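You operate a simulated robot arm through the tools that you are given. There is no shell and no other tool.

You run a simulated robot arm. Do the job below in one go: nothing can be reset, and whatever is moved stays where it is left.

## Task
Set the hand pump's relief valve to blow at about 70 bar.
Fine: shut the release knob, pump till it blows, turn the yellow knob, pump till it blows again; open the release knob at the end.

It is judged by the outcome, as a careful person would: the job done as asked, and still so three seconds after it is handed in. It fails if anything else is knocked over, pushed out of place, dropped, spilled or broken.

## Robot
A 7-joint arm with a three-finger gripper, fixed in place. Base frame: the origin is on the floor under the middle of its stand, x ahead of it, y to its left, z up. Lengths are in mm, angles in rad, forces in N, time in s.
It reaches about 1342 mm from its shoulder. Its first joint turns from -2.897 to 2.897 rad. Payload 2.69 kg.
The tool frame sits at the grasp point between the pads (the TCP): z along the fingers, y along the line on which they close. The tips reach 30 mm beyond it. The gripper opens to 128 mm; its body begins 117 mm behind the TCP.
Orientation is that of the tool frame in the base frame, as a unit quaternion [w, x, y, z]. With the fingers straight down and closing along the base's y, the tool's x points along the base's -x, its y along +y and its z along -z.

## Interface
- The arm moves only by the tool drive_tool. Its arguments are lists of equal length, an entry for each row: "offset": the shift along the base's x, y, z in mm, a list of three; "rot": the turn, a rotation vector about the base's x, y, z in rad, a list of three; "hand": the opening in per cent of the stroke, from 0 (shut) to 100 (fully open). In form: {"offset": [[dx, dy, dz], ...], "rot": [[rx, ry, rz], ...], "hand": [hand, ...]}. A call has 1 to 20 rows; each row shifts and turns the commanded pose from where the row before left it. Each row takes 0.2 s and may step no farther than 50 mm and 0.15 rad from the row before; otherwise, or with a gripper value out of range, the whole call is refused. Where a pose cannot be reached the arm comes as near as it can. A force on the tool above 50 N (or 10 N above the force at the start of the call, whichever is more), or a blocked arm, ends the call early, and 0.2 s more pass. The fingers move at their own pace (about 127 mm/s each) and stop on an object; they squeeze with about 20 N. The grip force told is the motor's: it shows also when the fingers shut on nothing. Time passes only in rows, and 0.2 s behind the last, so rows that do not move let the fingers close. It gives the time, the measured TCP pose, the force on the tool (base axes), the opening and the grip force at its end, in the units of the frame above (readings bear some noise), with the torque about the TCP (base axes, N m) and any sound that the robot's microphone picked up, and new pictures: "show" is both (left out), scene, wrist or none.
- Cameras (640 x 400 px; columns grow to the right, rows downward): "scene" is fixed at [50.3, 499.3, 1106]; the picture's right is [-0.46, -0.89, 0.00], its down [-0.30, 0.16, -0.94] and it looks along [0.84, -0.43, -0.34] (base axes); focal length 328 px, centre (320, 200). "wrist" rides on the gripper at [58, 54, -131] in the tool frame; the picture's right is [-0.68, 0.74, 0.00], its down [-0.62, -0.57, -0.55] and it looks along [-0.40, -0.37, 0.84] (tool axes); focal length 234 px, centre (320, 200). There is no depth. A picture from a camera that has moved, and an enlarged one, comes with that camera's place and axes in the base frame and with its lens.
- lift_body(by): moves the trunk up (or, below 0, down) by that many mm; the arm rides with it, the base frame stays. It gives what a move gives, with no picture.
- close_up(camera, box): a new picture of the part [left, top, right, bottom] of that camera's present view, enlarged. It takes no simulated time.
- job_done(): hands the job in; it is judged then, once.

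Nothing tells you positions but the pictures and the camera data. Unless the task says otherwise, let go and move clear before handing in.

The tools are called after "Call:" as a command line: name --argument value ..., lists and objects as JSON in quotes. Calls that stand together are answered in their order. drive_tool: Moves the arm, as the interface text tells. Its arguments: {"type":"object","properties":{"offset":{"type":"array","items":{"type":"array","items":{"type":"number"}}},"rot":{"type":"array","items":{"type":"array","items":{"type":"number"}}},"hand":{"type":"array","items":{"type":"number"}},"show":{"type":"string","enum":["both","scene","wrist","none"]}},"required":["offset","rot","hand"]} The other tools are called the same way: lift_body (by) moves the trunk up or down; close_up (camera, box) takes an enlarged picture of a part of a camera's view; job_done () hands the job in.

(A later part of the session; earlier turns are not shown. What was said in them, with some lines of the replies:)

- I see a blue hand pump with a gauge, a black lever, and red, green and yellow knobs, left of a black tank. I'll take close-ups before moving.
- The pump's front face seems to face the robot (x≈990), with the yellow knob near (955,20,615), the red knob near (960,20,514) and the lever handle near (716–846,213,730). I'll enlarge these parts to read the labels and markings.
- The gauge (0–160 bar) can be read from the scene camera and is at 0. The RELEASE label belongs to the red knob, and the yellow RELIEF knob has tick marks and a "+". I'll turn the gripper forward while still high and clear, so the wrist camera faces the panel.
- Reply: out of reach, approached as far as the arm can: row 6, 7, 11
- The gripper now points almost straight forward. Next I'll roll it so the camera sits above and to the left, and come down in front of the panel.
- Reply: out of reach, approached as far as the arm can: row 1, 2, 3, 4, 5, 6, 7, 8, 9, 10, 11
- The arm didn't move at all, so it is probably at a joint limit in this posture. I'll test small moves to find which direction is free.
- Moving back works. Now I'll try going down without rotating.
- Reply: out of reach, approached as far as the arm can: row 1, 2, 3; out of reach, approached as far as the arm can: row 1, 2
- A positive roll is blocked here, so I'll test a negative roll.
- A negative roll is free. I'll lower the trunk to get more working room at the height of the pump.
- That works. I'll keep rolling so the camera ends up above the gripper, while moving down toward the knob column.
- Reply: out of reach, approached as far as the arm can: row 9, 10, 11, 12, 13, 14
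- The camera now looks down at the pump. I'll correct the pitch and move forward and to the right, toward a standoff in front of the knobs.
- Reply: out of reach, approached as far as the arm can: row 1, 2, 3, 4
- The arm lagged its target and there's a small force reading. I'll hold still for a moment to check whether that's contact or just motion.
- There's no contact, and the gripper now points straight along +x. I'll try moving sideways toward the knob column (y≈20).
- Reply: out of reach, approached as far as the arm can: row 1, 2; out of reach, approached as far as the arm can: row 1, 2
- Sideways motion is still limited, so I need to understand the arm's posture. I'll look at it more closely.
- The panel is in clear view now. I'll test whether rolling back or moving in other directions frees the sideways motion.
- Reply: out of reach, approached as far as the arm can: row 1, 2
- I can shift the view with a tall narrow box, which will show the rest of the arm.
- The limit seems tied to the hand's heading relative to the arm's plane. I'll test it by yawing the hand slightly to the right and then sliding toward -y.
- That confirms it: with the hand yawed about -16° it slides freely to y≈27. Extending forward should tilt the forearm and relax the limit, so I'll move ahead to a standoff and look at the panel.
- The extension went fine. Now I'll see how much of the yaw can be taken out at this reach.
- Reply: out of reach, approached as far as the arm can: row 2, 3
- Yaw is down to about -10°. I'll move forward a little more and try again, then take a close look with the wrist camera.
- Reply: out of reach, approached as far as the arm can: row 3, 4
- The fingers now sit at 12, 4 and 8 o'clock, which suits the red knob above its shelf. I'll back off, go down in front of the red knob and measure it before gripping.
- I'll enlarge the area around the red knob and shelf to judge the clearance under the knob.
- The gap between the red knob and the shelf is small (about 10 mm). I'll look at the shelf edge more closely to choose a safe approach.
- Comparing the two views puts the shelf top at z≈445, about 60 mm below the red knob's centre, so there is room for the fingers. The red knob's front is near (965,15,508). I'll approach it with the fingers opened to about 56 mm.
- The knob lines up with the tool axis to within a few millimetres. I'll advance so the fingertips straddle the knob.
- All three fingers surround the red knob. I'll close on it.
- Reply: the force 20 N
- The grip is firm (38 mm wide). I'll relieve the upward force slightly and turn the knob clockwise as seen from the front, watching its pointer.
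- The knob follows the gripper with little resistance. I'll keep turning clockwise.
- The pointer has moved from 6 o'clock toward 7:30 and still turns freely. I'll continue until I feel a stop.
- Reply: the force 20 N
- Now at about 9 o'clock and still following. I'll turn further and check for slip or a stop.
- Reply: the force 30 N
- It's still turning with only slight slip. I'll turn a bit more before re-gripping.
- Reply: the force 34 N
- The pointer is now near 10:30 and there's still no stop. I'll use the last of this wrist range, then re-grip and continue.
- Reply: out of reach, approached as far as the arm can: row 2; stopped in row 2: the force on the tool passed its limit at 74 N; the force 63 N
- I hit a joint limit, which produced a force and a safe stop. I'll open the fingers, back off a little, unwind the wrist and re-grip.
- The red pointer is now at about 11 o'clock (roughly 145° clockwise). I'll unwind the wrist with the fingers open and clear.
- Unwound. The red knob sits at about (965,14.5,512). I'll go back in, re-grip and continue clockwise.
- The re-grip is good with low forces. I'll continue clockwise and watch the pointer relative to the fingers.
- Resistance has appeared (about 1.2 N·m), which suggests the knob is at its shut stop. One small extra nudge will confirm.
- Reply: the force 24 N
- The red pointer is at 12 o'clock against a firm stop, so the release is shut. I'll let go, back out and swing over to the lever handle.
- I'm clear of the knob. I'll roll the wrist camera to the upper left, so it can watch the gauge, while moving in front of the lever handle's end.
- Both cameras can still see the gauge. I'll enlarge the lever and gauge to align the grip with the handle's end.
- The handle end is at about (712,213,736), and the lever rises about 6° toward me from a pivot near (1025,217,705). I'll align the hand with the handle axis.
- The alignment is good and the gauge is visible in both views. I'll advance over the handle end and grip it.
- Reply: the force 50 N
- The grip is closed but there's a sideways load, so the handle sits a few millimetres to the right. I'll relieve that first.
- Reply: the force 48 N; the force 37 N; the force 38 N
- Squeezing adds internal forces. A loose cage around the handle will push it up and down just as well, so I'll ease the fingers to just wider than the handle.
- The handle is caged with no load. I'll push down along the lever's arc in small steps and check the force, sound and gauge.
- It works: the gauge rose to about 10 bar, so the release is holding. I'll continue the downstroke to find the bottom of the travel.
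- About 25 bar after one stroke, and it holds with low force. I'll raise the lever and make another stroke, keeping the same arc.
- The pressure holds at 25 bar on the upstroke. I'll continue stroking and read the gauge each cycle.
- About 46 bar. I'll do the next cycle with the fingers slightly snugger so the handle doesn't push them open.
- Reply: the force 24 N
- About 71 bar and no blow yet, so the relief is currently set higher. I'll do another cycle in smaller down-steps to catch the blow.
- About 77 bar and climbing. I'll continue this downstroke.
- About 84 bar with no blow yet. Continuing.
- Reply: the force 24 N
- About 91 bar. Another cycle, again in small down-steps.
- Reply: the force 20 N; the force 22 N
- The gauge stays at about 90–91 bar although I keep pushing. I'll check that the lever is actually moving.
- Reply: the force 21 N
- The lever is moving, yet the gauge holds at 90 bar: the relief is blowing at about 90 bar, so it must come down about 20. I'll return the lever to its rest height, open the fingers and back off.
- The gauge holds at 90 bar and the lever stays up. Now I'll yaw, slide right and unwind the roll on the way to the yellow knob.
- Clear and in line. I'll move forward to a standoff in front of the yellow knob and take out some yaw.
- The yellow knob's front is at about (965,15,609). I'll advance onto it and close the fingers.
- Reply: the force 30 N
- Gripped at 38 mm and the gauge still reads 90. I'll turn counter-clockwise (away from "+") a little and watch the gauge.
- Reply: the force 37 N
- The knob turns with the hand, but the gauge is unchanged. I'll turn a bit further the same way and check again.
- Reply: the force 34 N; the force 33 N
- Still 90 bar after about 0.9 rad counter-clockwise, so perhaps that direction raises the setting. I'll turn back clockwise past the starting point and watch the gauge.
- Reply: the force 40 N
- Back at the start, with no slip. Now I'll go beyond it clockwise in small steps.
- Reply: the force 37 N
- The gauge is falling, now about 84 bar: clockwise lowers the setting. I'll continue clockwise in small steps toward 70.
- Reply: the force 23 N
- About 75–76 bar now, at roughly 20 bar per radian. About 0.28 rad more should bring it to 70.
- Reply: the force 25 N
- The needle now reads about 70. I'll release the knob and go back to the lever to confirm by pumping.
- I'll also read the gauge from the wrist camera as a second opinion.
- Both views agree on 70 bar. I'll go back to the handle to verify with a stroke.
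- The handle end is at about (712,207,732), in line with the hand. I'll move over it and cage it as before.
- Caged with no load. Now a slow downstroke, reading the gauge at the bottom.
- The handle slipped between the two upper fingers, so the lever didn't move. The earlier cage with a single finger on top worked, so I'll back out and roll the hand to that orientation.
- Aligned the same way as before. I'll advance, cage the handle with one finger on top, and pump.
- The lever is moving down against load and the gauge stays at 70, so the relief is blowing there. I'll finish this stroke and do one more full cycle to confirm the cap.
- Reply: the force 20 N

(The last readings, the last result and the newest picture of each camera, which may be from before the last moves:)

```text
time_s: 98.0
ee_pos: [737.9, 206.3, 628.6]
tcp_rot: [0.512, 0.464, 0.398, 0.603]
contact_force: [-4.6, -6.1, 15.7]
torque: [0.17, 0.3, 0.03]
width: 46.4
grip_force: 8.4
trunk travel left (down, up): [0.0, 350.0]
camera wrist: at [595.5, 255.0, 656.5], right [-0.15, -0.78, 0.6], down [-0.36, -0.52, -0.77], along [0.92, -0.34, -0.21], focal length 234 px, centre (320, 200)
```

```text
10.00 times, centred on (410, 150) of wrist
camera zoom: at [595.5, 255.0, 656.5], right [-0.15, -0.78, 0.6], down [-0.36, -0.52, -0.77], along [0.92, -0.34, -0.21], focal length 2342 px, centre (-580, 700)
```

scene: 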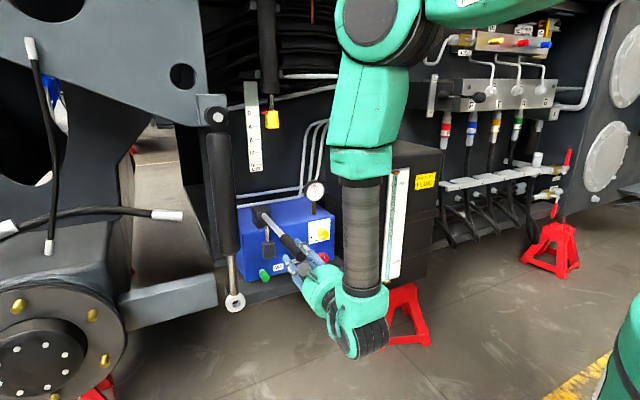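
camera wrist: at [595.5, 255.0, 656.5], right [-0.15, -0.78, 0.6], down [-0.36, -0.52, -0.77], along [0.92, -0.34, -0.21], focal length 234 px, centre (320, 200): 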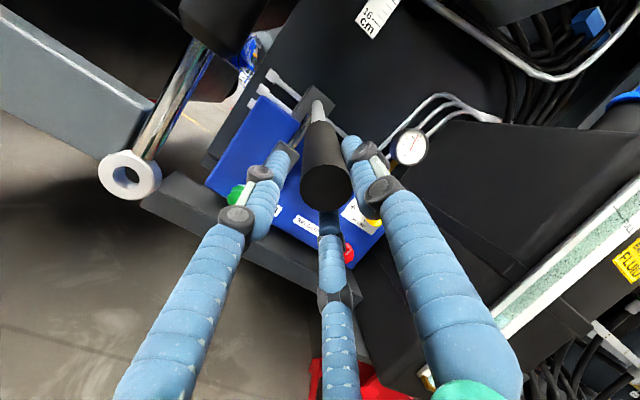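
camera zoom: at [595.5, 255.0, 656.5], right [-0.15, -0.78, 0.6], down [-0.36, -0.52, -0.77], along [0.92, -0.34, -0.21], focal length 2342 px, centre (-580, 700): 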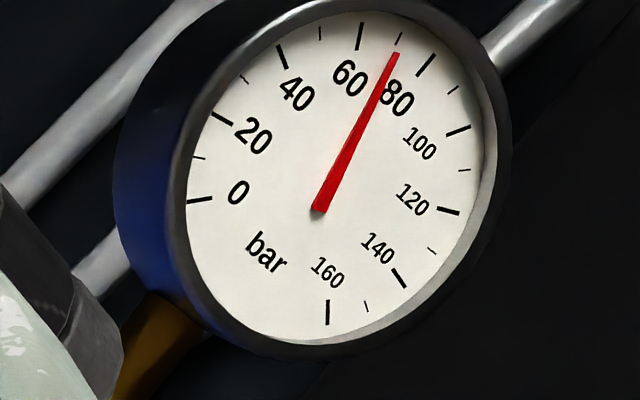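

Two full strokes with the gauge steady at 70 bar: the relief now blows at 70. I'll return the lever to its rest height, back off, and head for the red release knob.

Call:
drive_tool --offset '[[-6.1, 0, 28.9], [-3.2, 0, 29.3], [-0.2, 0, 29.5], [0.9, 0, 14.7], [0, 1, 0], [0, 1, 0], [-20, 0, 2], [-20, 0, 2], [-20, 0, 2], [-20, 0, 2]]' --rot '[[0, 0.1, 0], [0, 0.1, 0], [0, 0.1, 0], [0, 0.05, 0], [0, 0, 0], [0, 0, 0], [0, 0, 0], [0, 0, 0], [0, 0, 0], [0, 0, 0]]' --hand '[27, 27, 27, 27, 45, 45, 45, 45, 45, 45]' --show "scene"

Call:
drive_tool --offset '[[0, -10, -5], [0, -10, -5], [0, -10, -8], [0, -10, -8], [0, -10, -8], [0, -10, -8], [0, -10, -8], [0, -10, -8], [0, -10, -8], [0, -10, -8], [0, -10, -8], [0, -10, -8], [0, -10, -8], [0, -10, -8], [0, -10, -8], [0, -10, -8], [0, -10, -8], [0, -10, -8]]' --rot '[[0, -0.05, -0.12], [0, -0.05, -0.12], [0.138, -0.037, 0], [0.138, -0.037, 0], [0.138, -0.037, 0], [0.138, -0.037, 0], [0.138, -0.037, 0], [0.138, -0.037, 0], [0.138, -0.037, 0], [0.138, -0.037, 0], [0.138, -0.037, 0], [0.138, -0.037, 0], [0.138, -0.037, 0], [0.138, -0.037, 0], [0.138, -0.037, 0], [0.138, -0.037, 0], [0.138, -0.037, 0], [0.138, -0.037, 0]]' --hand '[45, 45, 45, 45, 45, 45, 45, 45, 45, 45, 45, 45, 45, 45, 45, 45, 45, 45]' --show "both"

```text
time_s: 100.2
ee_pos: [648.3, 208.6, 738.7]
tcp_rot: [0.433, 0.562, 0.483, 0.512]
contact_force: [1.1, -1.2, 0.0]
torque: [-0.02, -0.04, 0.04]
width: 57.5
grip_force: 0.2
trunk travel left (down, up): [0.0, 350.0]
```

scene: 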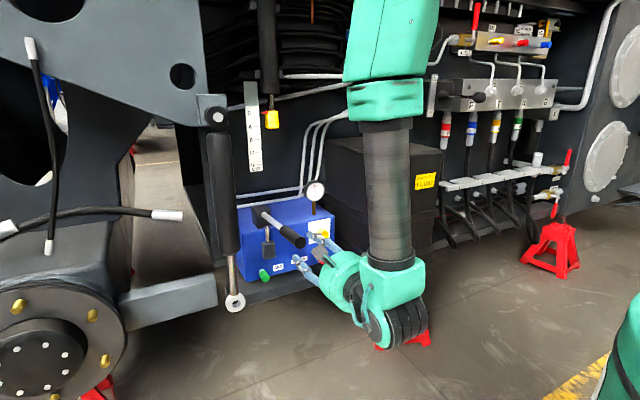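

```text
time_s: 104.0
ee_pos: [650.3, 30.2, 600.1]
tcp_rot: [-0.213, 0.583, -0.386, 0.682]
contact_force: [-0.3, 0.0, 0.8]
torque: [0.0, 0.0, 0.0]
width: 57.5
grip_force: 0.0
trunk travel left (down, up): [0.0, 350.0]
camera wrist: at [501.8, -8.9, 593.2], right [0.04, 0.05, -1.0], down [-0.3, 0.95, 0.04], along [0.95, 0.29, 0.05], focal length 234 px, centre (320, 200)
```

scene: 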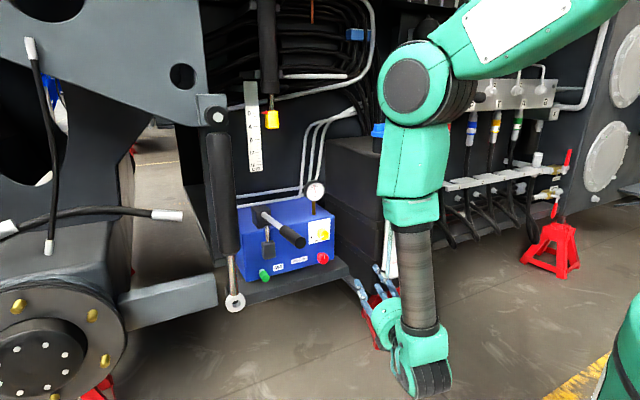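
wrist: 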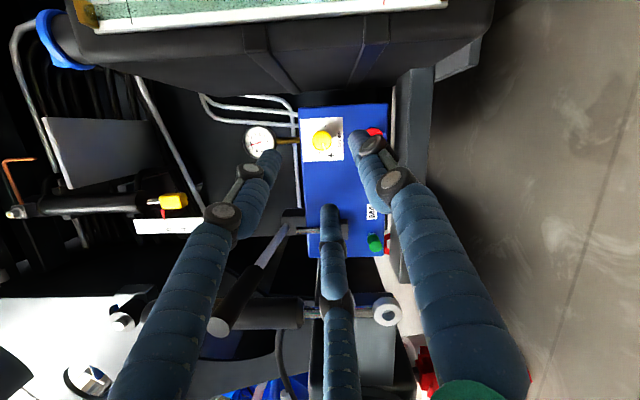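

Now I'll roll further so there's plenty of counter-clockwise travel, while moving down and forward to the red knob's standoff.

Call:
drive_tool --offset '[[16, 0, -7], [16, 0, -7], [16, 0, -7], [16, 0, -7], [16, 0, -7], [16, 0, -7], [16, 0, -7], [16, 0, -7], [16, 0, -7], [16, 0, -7], [16, 0, -7], [16, 0, -7], [16, 0, -7]]' --rot '[[0.135, -0.038, 0.004], [0.135, -0.038, 0.004], [0.135, -0.038, 0.004], [0.135, -0.038, 0.004], [0.135, -0.038, 0.004], [0.135, -0.038, 0.004], [0.135, -0.038, 0.004], [0.135, -0.038, 0.004], [0.135, -0.038, 0.004], [0.135, -0.038, 0.004], [0.135, -0.038, 0.004], [0.135, -0.038, 0.004], [0.135, -0.038, 0.004]]' --hand '[45, 45, 45, 45, 45, 45, 45, 45, 45, 45, 45, 45, 45]' --show "both"

Call:
close_up --camera "scene" --box '[295, 210, 355, 280]'

```text
time_s: 106.8
ee_pos: [857.0, 30.3, 511.3]
tcp_rot: [0.672, -0.058, 0.696, -0.245]
contact_force: [-0.5, 0.3, 0.7]
torque: [-0.02, 0.0, -0.02]
width: 58.0
grip_force: 0.2
trunk travel left (down, up): [0.0, 350.0]
camera wrist: at [738.7, 89.1, 431.7], right [0.24, 0.92, 0.31], down [-0.62, -0.1, 0.78], along [0.75, -0.38, 0.54], focal length 234 px, centre (320, 200)
```

scene: 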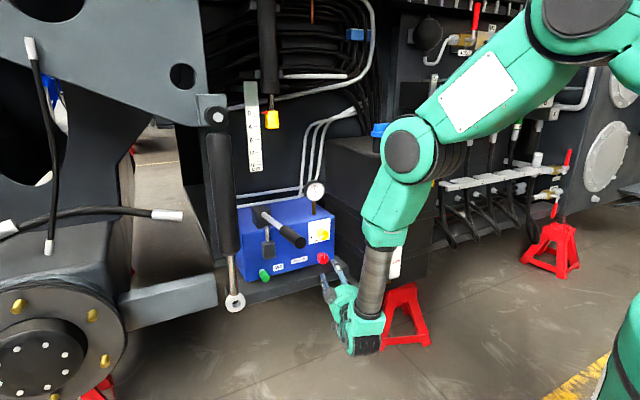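
wrist: 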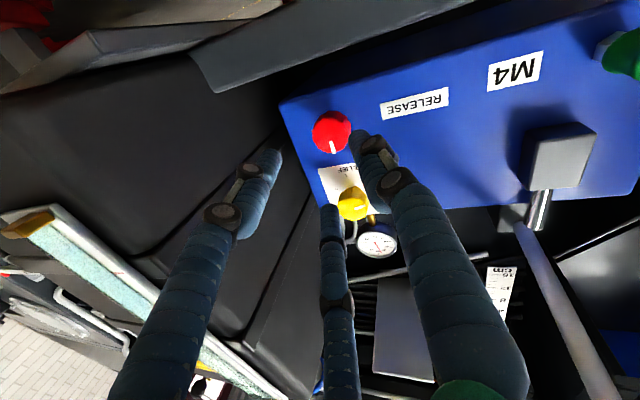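

```text
5.71 times, centred on (325, 245) of scene
camera zoom: at [50.3, 499.3, 1106.0], right [-0.46, -0.89, 0.0], down [-0.3, 0.16, -0.94], along [0.84, -0.43, -0.34], focal length 1873 px, centre (291, -57)
```

zoom: 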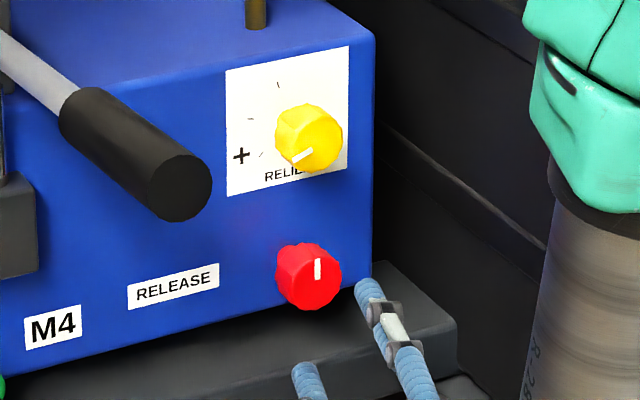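

Call:
drive_tool --offset '[[20, -2, 0], [20, -2, 0], [18, -1, 0]]' --rot '[[0, 0.01, 0.035], [0, 0.01, 0.035], [0, 0, 0]]' --hand '[45, 45, 45]' --show "wrist"

Call:
close_up --camera "wrist" --box '[240, 90, 400, 230]'

Call:
close_up --camera "scene" --box '[295, 225, 355, 285]'

```text
time_s: 107.5
ee_pos: [917.6, 24.8, 509.9]
tcp_rot: [0.673, -0.084, 0.7, -0.222]
contact_force: [0.2, -0.2, 0.5]
torque: [0.01, -0.02, 0.02]
width: 57.7
grip_force: 0.0
trunk travel left (down, up): [0.0, 350.0]
camera wrist: at [792.5, 73.6, 433.5], right [0.18, 0.94, 0.3], down [-0.59, -0.14, 0.8], along [0.79, -0.32, 0.53], focal length 234 px, centre (320, 200)
```

wrist: 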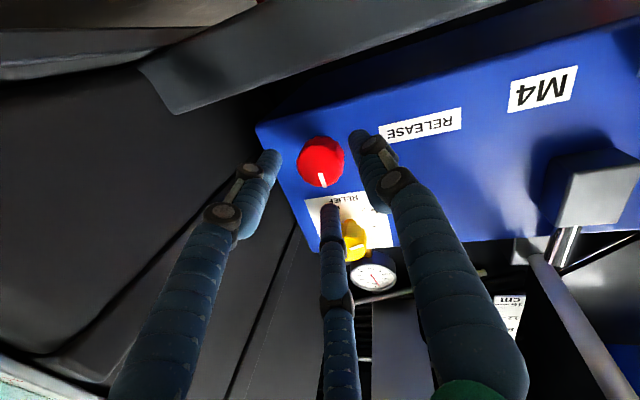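

```text
2.86 times, centred on (320, 160) of wrist
camera zoom: at [792.5, 73.6, 433.5], right [0.18, 0.94, 0.3], down [-0.59, -0.14, 0.8], along [0.79, -0.32, 0.53], focal length 669 px, centre (320, 314)
```

zoom: 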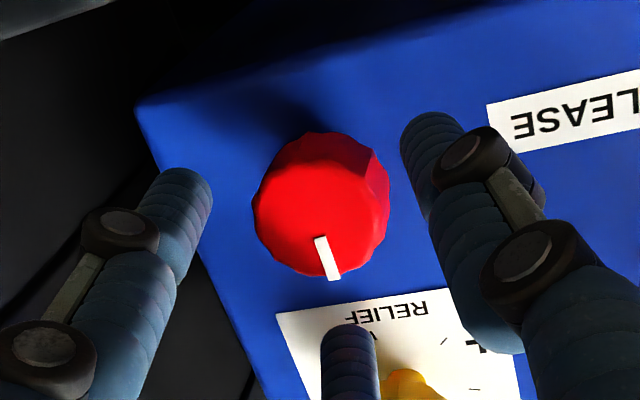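

```text
6.67 times, centred on (325, 255) of scene
camera zoom: at [50.3, 499.3, 1106.0], right [-0.46, -0.89, 0.0], down [-0.3, 0.16, -0.94], along [0.84, -0.43, -0.34], focal length 2185 px, centre (287, -167)
```

zoom: 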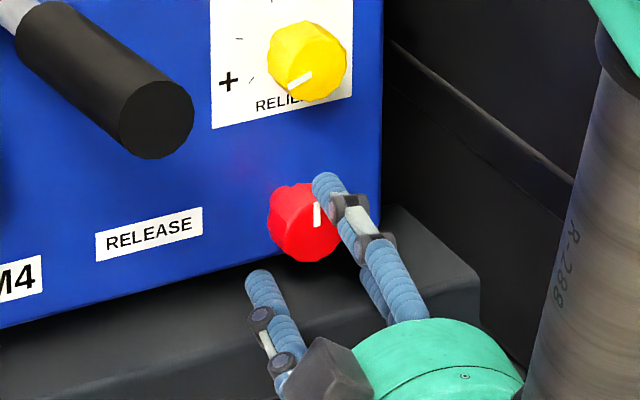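

Aligned with the red knob. I'll advance and grip it.

Call:
drive_tool --offset '[[11, -2, 0.7], [11, -2, 0.8], [10.5, -1.8, 0], [0, 0, 0], [0, 0, 0], [0, 0, 0]]' --rot '[[0, 0, 0], [0, 0, 0], [0, 0, 0], [0, 0, 0], [0, 0, 0], [0, 0, 0]]' --hand '[45, 45, 45, 45, 20, 0]' --show "wrist"

Call:
close_up --camera "wrist" --box '[240, 90, 400, 230]'

```text
time_s: 109.0
ee_pos: [948.6, 19.0, 510.8]
tcp_rot: [0.673, -0.085, 0.7, -0.222]
contact_force: [2.4, 3.5, -3.8]
torque: [0.03, -0.19, 0.35]
width: 37.8
grip_force: 45.0
trunk travel left (down, up): [0.0, 350.0]
camera wrist: at [824.2, 67.8, 435.1], right [0.18, 0.94, 0.3], down [-0.59, -0.14, 0.8], along [0.79, -0.32, 0.53], focal length 234 px, centre (320, 200)
```

wrist: 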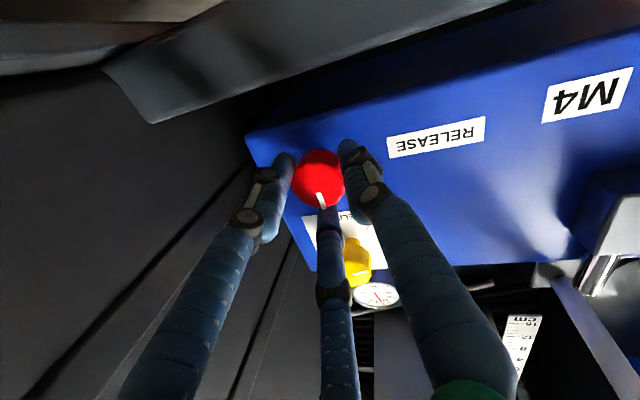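

```text
2.86 times, centred on (320, 160) of wrist
camera zoom: at [824.2, 67.8, 435.1], right [0.18, 0.94, 0.3], down [-0.59, -0.14, 0.8], along [0.79, -0.32, 0.53], focal length 669 px, centre (320, 314)
```

zoom: 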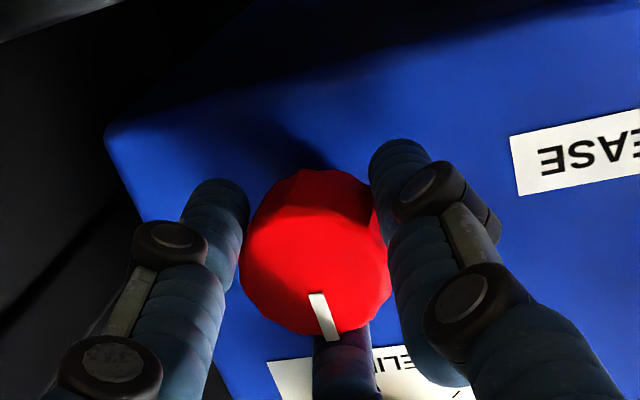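

A clean grip with low forces. I'll turn counter-clockwise to open the release and watch the gauge.

Call:
drive_tool --offset '[[0, 0, 0], [0, 0, 0], [0, 0, 0], [0, 0, 0], [0, 0, 0], [0, 0, 0]]' --rot '[[-0.118, 0.024, -0.001], [-0.118, 0.024, -0.001], [-0.118, 0.024, -0.001], [-0.118, 0.024, -0.001], [-0.118, 0.024, -0.001], [-0.118, 0.024, -0.001]]' --hand '[0, 0, 0, 0, 0, 0]' --show "wrist"

Call:
close_up --camera "scene" --box '[298, 175, 338, 200]'

Call:
close_up --camera "wrist" --box '[240, 90, 400, 230]'

```text
time_s: 110.3
ee_pos: [947.6, 18.3, 512.9]
tcp_rot: [0.55, -0.327, 0.626, -0.445]
contact_force: [-9.6, 8.0, -1.5]
torque: [-0.04, -0.33, 0.49]
width: 38.3
grip_force: 45.7
trunk travel left (down, up): [0.0, 350.0]
camera wrist: at [813.3, 12.8, 439.4], right [0.18, 0.89, -0.41], down [-0.47, 0.44, 0.76], along [0.86, 0.05, 0.5], focal length 234 px, centre (320, 200)
```

wrist: 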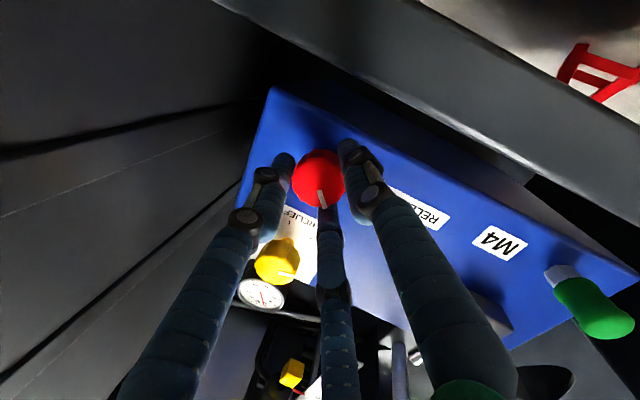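

```text
16.00 times, centred on (318, 188) of scene
camera zoom: at [50.3, 499.3, 1106.0], right [-0.46, -0.89, 0.0], down [-0.3, 0.16, -0.94], along [0.84, -0.43, -0.34], focal length 5243 px, centre (352, 400)
```

zoom: 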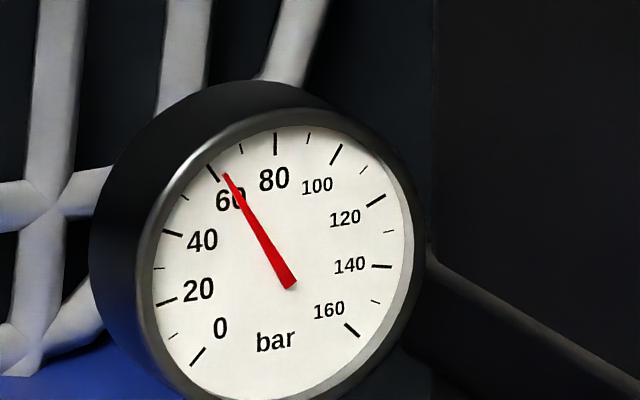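

```text
2.86 times, centred on (320, 160) of wrist
camera zoom: at [813.3, 12.8, 439.4], right [0.18, 0.89, -0.41], down [-0.47, 0.44, 0.76], along [0.86, 0.05, 0.5], focal length 669 px, centre (320, 314)
```

zoom: 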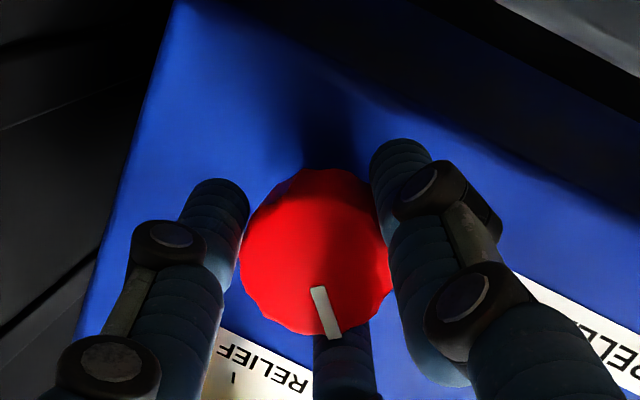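

The pressure is bleeding off. I'll continue opening toward the original position.

Call:
drive_tool --offset '[[0, 0, 0], [0, 0, 0], [0, 0, 0], [0, 0, 0], [0, 0, 0], [0, 0, 0], [0, 0, 0], [0, 0, 0], [0, 0, 0], [0, 0, 0]]' --rot '[[-0.118, 0.024, -0.001], [-0.118, 0.024, -0.001], [-0.118, 0.024, -0.001], [-0.118, 0.024, -0.001], [-0.118, 0.024, -0.001], [-0.118, 0.024, -0.001], [-0.118, 0.024, -0.001], [-0.118, 0.024, -0.001], [-0.118, 0.024, -0.001], [-0.118, 0.024, -0.001]]' --hand '[0, 0, 0, 0, 0, 0, 0, 0, 0, 0]' --show "wrist"

Call:
close_up --camera "scene" --box '[298, 175, 338, 200]'

Call:
close_up --camera "wrist" --box '[240, 90, 400, 230]'

```text
time_s: 112.5
ee_pos: [951.1, 18.2, 511.8]
tcp_rot: [-0.2, 0.622, -0.332, 0.68]
contact_force: [44.6, 5.7, -20.0]
torque: [0.06, -0.38, 0.76]
width: 37.8
grip_force: 44.8
trunk travel left (down, up): [0.0, 350.0]
camera wrist: at [805.6, -31.8, 515.1], right [-0.01, -0.05, -1.0], down [-0.37, 0.93, -0.05], along [0.93, 0.36, -0.02], focal length 234 px, centre (320, 200)
```

wrist: 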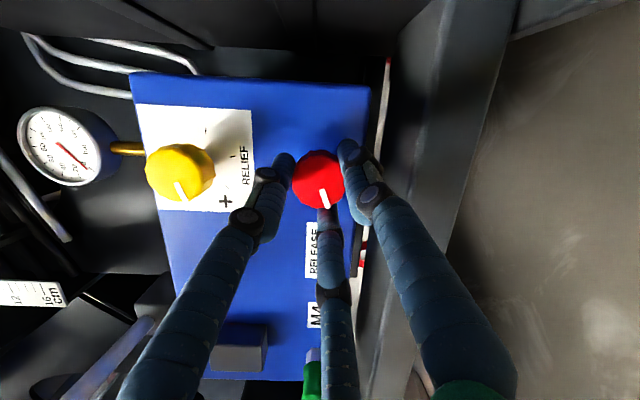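

```text
16.00 times, centred on (318, 188) of scene
camera zoom: at [50.3, 499.3, 1106.0], right [-0.46, -0.89, 0.0], down [-0.3, 0.16, -0.94], along [0.84, -0.43, -0.34], focal length 5243 px, centre (352, 400)
```

zoom: 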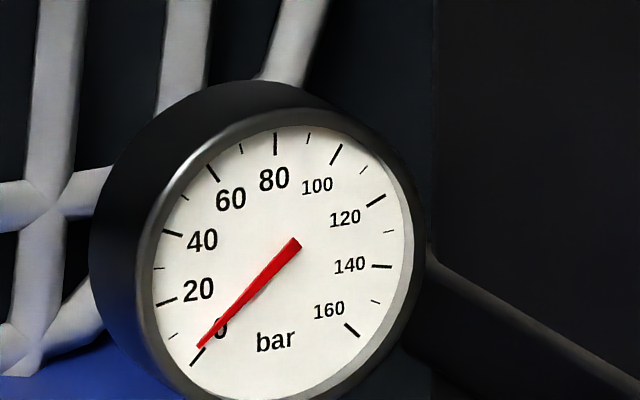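

```text
2.86 times, centred on (320, 160) of wrist
camera zoom: at [805.6, -31.8, 515.1], right [-0.01, -0.05, -1.0], down [-0.37, 0.93, -0.05], along [0.93, 0.36, -0.02], focal length 669 px, centre (320, 314)
```

zoom: 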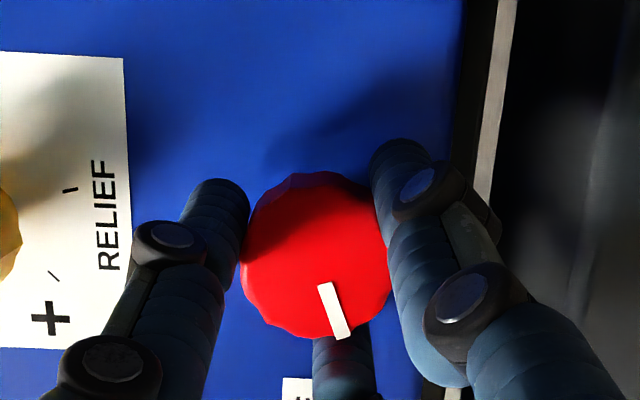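

The gauge is almost at 0. I'll relieve the axial load a little and continue to the original 6 o'clock position.

Call:
drive_tool --offset '[[1, 0, -0.5], [0.5, 0, -0.3], [0, 0, 0], [0, 0, 0], [0, 0, 0], [0, 0, 0], [0, 0, 0]]' --rot '[[0, 0, 0], [-0.118, 0.024, -0.001], [-0.118, 0.024, -0.001], [-0.118, 0.024, -0.001], [-0.118, 0.024, -0.001], [-0.118, 0.024, -0.001], [-0.118, 0.024, -0.001]]' --hand '[0, 0, 0, 0, 0, 0, 0]' --show "wrist"

Call:
close_up --camera "scene" --box '[298, 175, 338, 200]'

Call:
close_up --camera "wrist" --box '[240, 90, 400, 230]'

Call:
close_up --camera "scene" --box '[295, 225, 355, 285]'

```text
time_s: 114.2
ee_pos: [949.7, 17.7, 512.4]
tcp_rot: [0.055, 0.698, -0.091, 0.709]
contact_force: [-4.0, 5.0, 12.5]
torque: [-0.05, -0.85, 0.45]
width: 38.6
grip_force: 44.8
trunk travel left (down, up): [0.0, 350.0]
camera wrist: at [808.5, -9.8, 565.8], right [-0.14, -0.69, -0.71], down [-0.41, 0.7, -0.59], along [0.9, 0.21, -0.38], focal length 234 px, centre (320, 200)
```

wrist: 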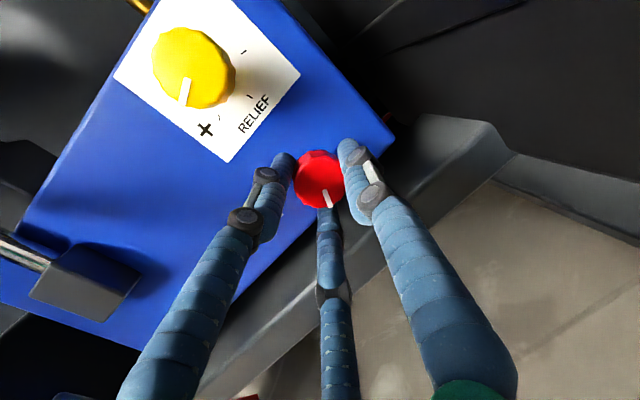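

```text
16.00 times, centred on (318, 188) of scene
camera zoom: at [50.3, 499.3, 1106.0], right [-0.46, -0.89, 0.0], down [-0.3, 0.16, -0.94], along [0.84, -0.43, -0.34], focal length 5243 px, centre (352, 400)
```

zoom: 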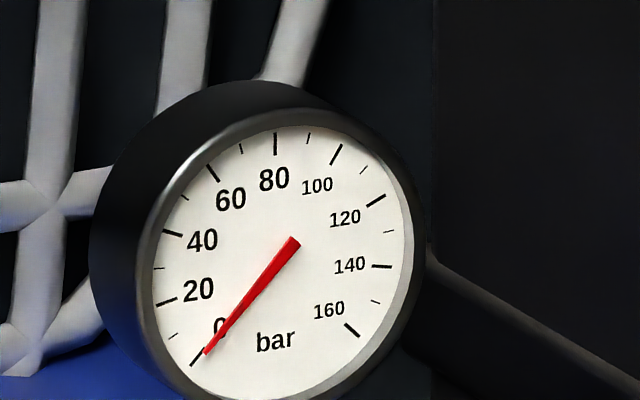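

```text
2.86 times, centred on (320, 160) of wrist
camera zoom: at [808.5, -9.8, 565.8], right [-0.14, -0.69, -0.71], down [-0.41, 0.7, -0.59], along [0.9, 0.21, -0.38], focal length 669 px, centre (320, 314)
```

zoom: 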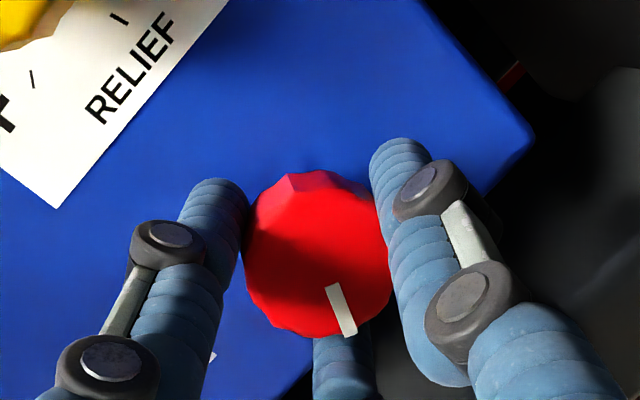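

```text
6.67 times, centred on (325, 255) of scene
camera zoom: at [50.3, 499.3, 1106.0], right [-0.46, -0.89, 0.0], down [-0.3, 0.16, -0.94], along [0.84, -0.43, -0.34], focal length 2185 px, centre (287, -167)
```

zoom: 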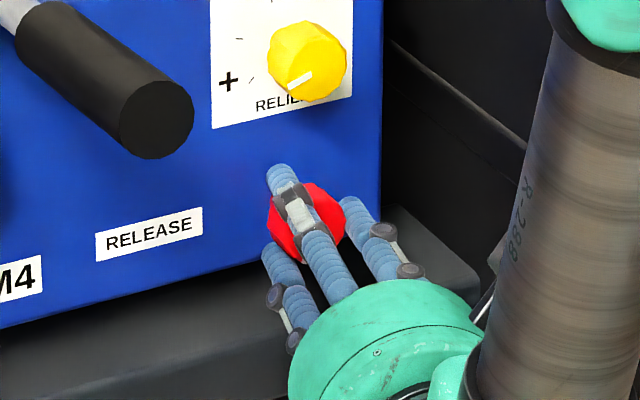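

The gauge is at 0 and the pointer is near 7 o'clock. I'll go a little more to the original 6 o'clock, then release and back away.

Call:
drive_tool --offset '[[0, 0, 0], [0, 0, 0], [0, 0, 0], [0, 0, 0]]' --rot '[[-0.118, 0.024, -0.001], [-0.118, 0.024, -0.001], [-0.118, 0.024, -0.001], [-0.118, 0.024, -0.001]]' --hand '[0, 0, 0, 0]' --show "none"

Call:
drive_tool --offset '[[0, 0, 0], [0, 0, 0], [-12, 2, 0], [-12, 2, 0], [-12, 2, 0], [-25, 5, 0], [-25, 5, 0], [-25, 5, 0], [-25, 5, 0]]' --rot '[[0, 0, 0], [0, 0, 0], [0, 0, 0], [0, 0, 0], [0, 0, 0], [0, 0, 0], [0, 0, 0], [0, 0, 0], [0, 0, 0]]' --hand '[45, 45, 45, 45, 45, 45, 45, 45, 45]' --show "both"

Call:
close_up --camera "scene" --box '[240, 170, 350, 280]'

Call:
close_up --camera "scene" --box '[295, 210, 345, 270]'

```text
time_s: 115.2
ee_pos: [948.8, 18.5, 512.6]
tcp_rot: [0.224, 0.698, 0.077, 0.676]
contact_force: [-14.4, 5.4, 14.9]
torque: [-0.03, -0.51, 0.33]
width: 38.0
grip_force: 44.7
trunk travel left (down, up): [0.0, 350.0]
```

```text
time_s: 117.2
ee_pos: [812.3, 44.8, 511.4]
tcp_rot: [0.221, 0.698, 0.078, 0.676]
contact_force: [-0.6, -0.6, -0.6]
torque: [-0.01, -0.02, -0.03]
width: 57.7
grip_force: 0.1
trunk travel left (down, up): [0.0, 350.0]
camera wrist: at [678.1, 47.2, 586.0], right [-0.19, -0.93, -0.31], down [-0.47, 0.36, -0.8], along [0.86, -0.01, -0.51], focal length 234 px, centre (320, 200)
```

scene: 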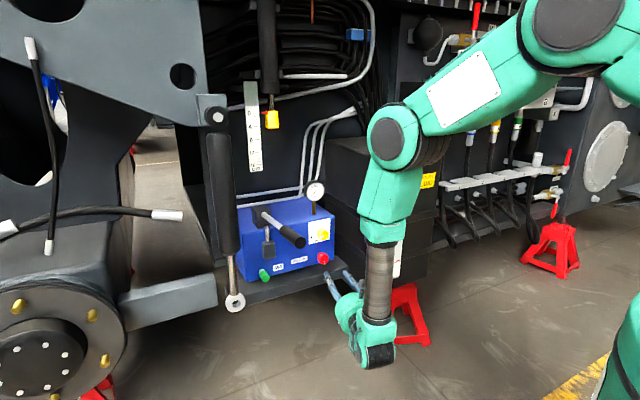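
wrist: 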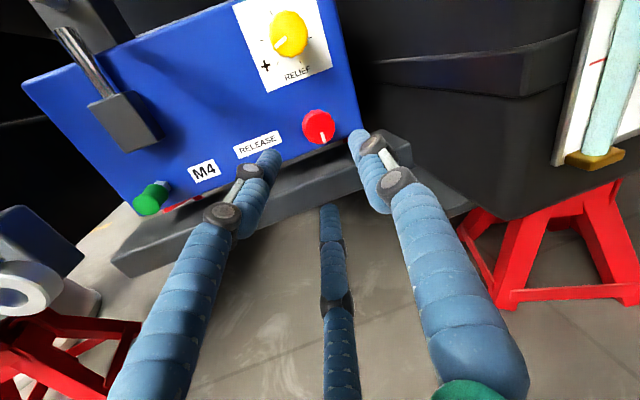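

```text
3.64 times, centred on (295, 225) of scene
camera zoom: at [50.3, 499.3, 1106.0], right [-0.46, -0.89, 0.0], down [-0.3, 0.16, -0.94], along [0.84, -0.43, -0.34], focal length 1192 px, centre (411, 109)
```

zoom: 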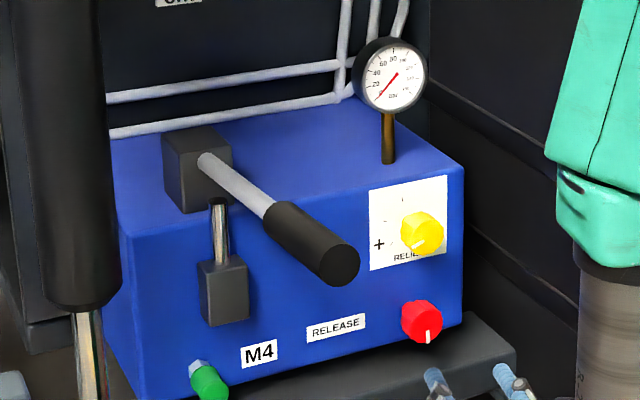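

```text
6.67 times, centred on (320, 240) of scene
camera zoom: at [50.3, 499.3, 1106.0], right [-0.46, -0.89, 0.0], down [-0.3, 0.16, -0.94], along [0.84, -0.43, -0.34], focal length 2185 px, centre (320, -67)
```

zoom: 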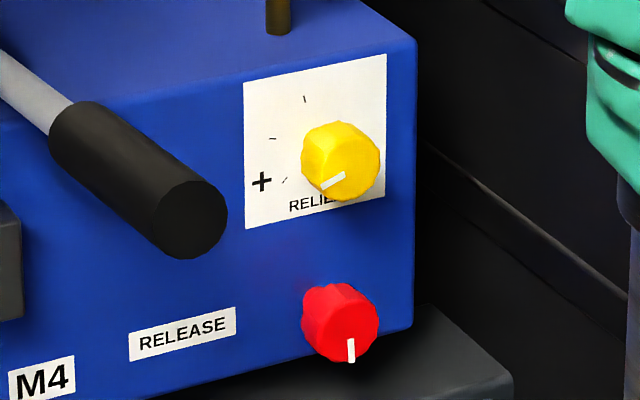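

The release knob is open at its original 6 o'clock position, the gauge is at 0, the relief is set to 70 bar and the lever is at rest. I'll retreat a little further to be well clear.

Call:
drive_tool --offset '[[-25, 8, 0], [-25, 8, 0], [-25, 8, 0], [-25, 8, 0], [0, 0, 0], [0, 0, 0]]' --rot '[[0, 0, 0], [0, 0, 0], [0, 0, 0], [0, 0, 0], [0, 0, 0], [0, 0, 0]]' --hand '[45, 45, 45, 45, 45, 45]' --show "scene"

Call:
close_up --camera "scene" --box '[298, 175, 338, 200]'

```text
time_s: 118.5
ee_pos: [712.5, 75.5, 513.1]
tcp_rot: [0.222, 0.698, 0.078, 0.676]
contact_force: [-0.4, 0.1, 0.6]
torque: [-0.01, 0.02, 0.04]
width: 57.6
grip_force: 0.0
trunk travel left (down, up): [0.0, 350.0]
```

scene: 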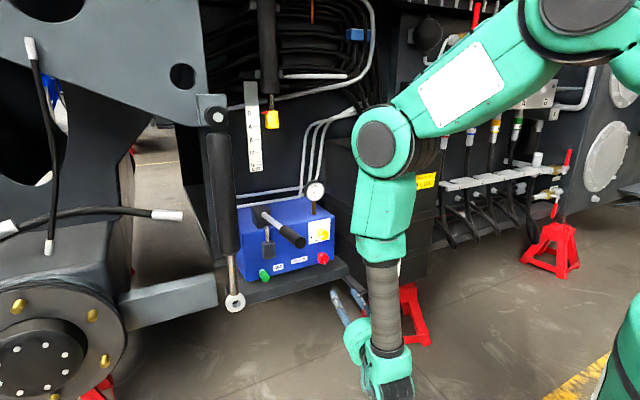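

```text
16.00 times, centred on (318, 188) of scene
camera zoom: at [50.3, 499.3, 1106.0], right [-0.46, -0.89, 0.0], down [-0.3, 0.16, -0.94], along [0.84, -0.43, -0.34], focal length 5243 px, centre (352, 400)
```

zoom: 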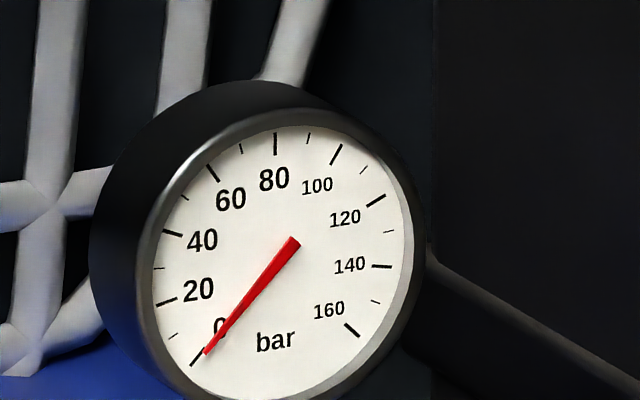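

The relief valve now blows at about 70 bar, confirmed by pumping. The release knob is open, the gauge reads 0 and the arm is clear, so I'm handing the job in.

Call:
job_done

```text
The job is handed in.
```

The hand pump's relief valve now blows at about 70 bar. It had been blowing at about 90.

- **Setting:** I shut the release knob and pumped until the gauge stopped rising at about 90 bar. Then I turned the yellow knob clockwise until the gauge fell to 70. On this valve, clockwise lowers the setting.
- **Check:** I pumped two more full strokes and the gauge stayed at 70 each time. I took that as the valve blowing, because the microphone never reported a sound.
- **How it was left:** The release knob is open again at its original 6 o'clock position and the gauge reads 0. The lever is back near where it started and the arm is clear. As far as the cameras show, nothing else was moved.
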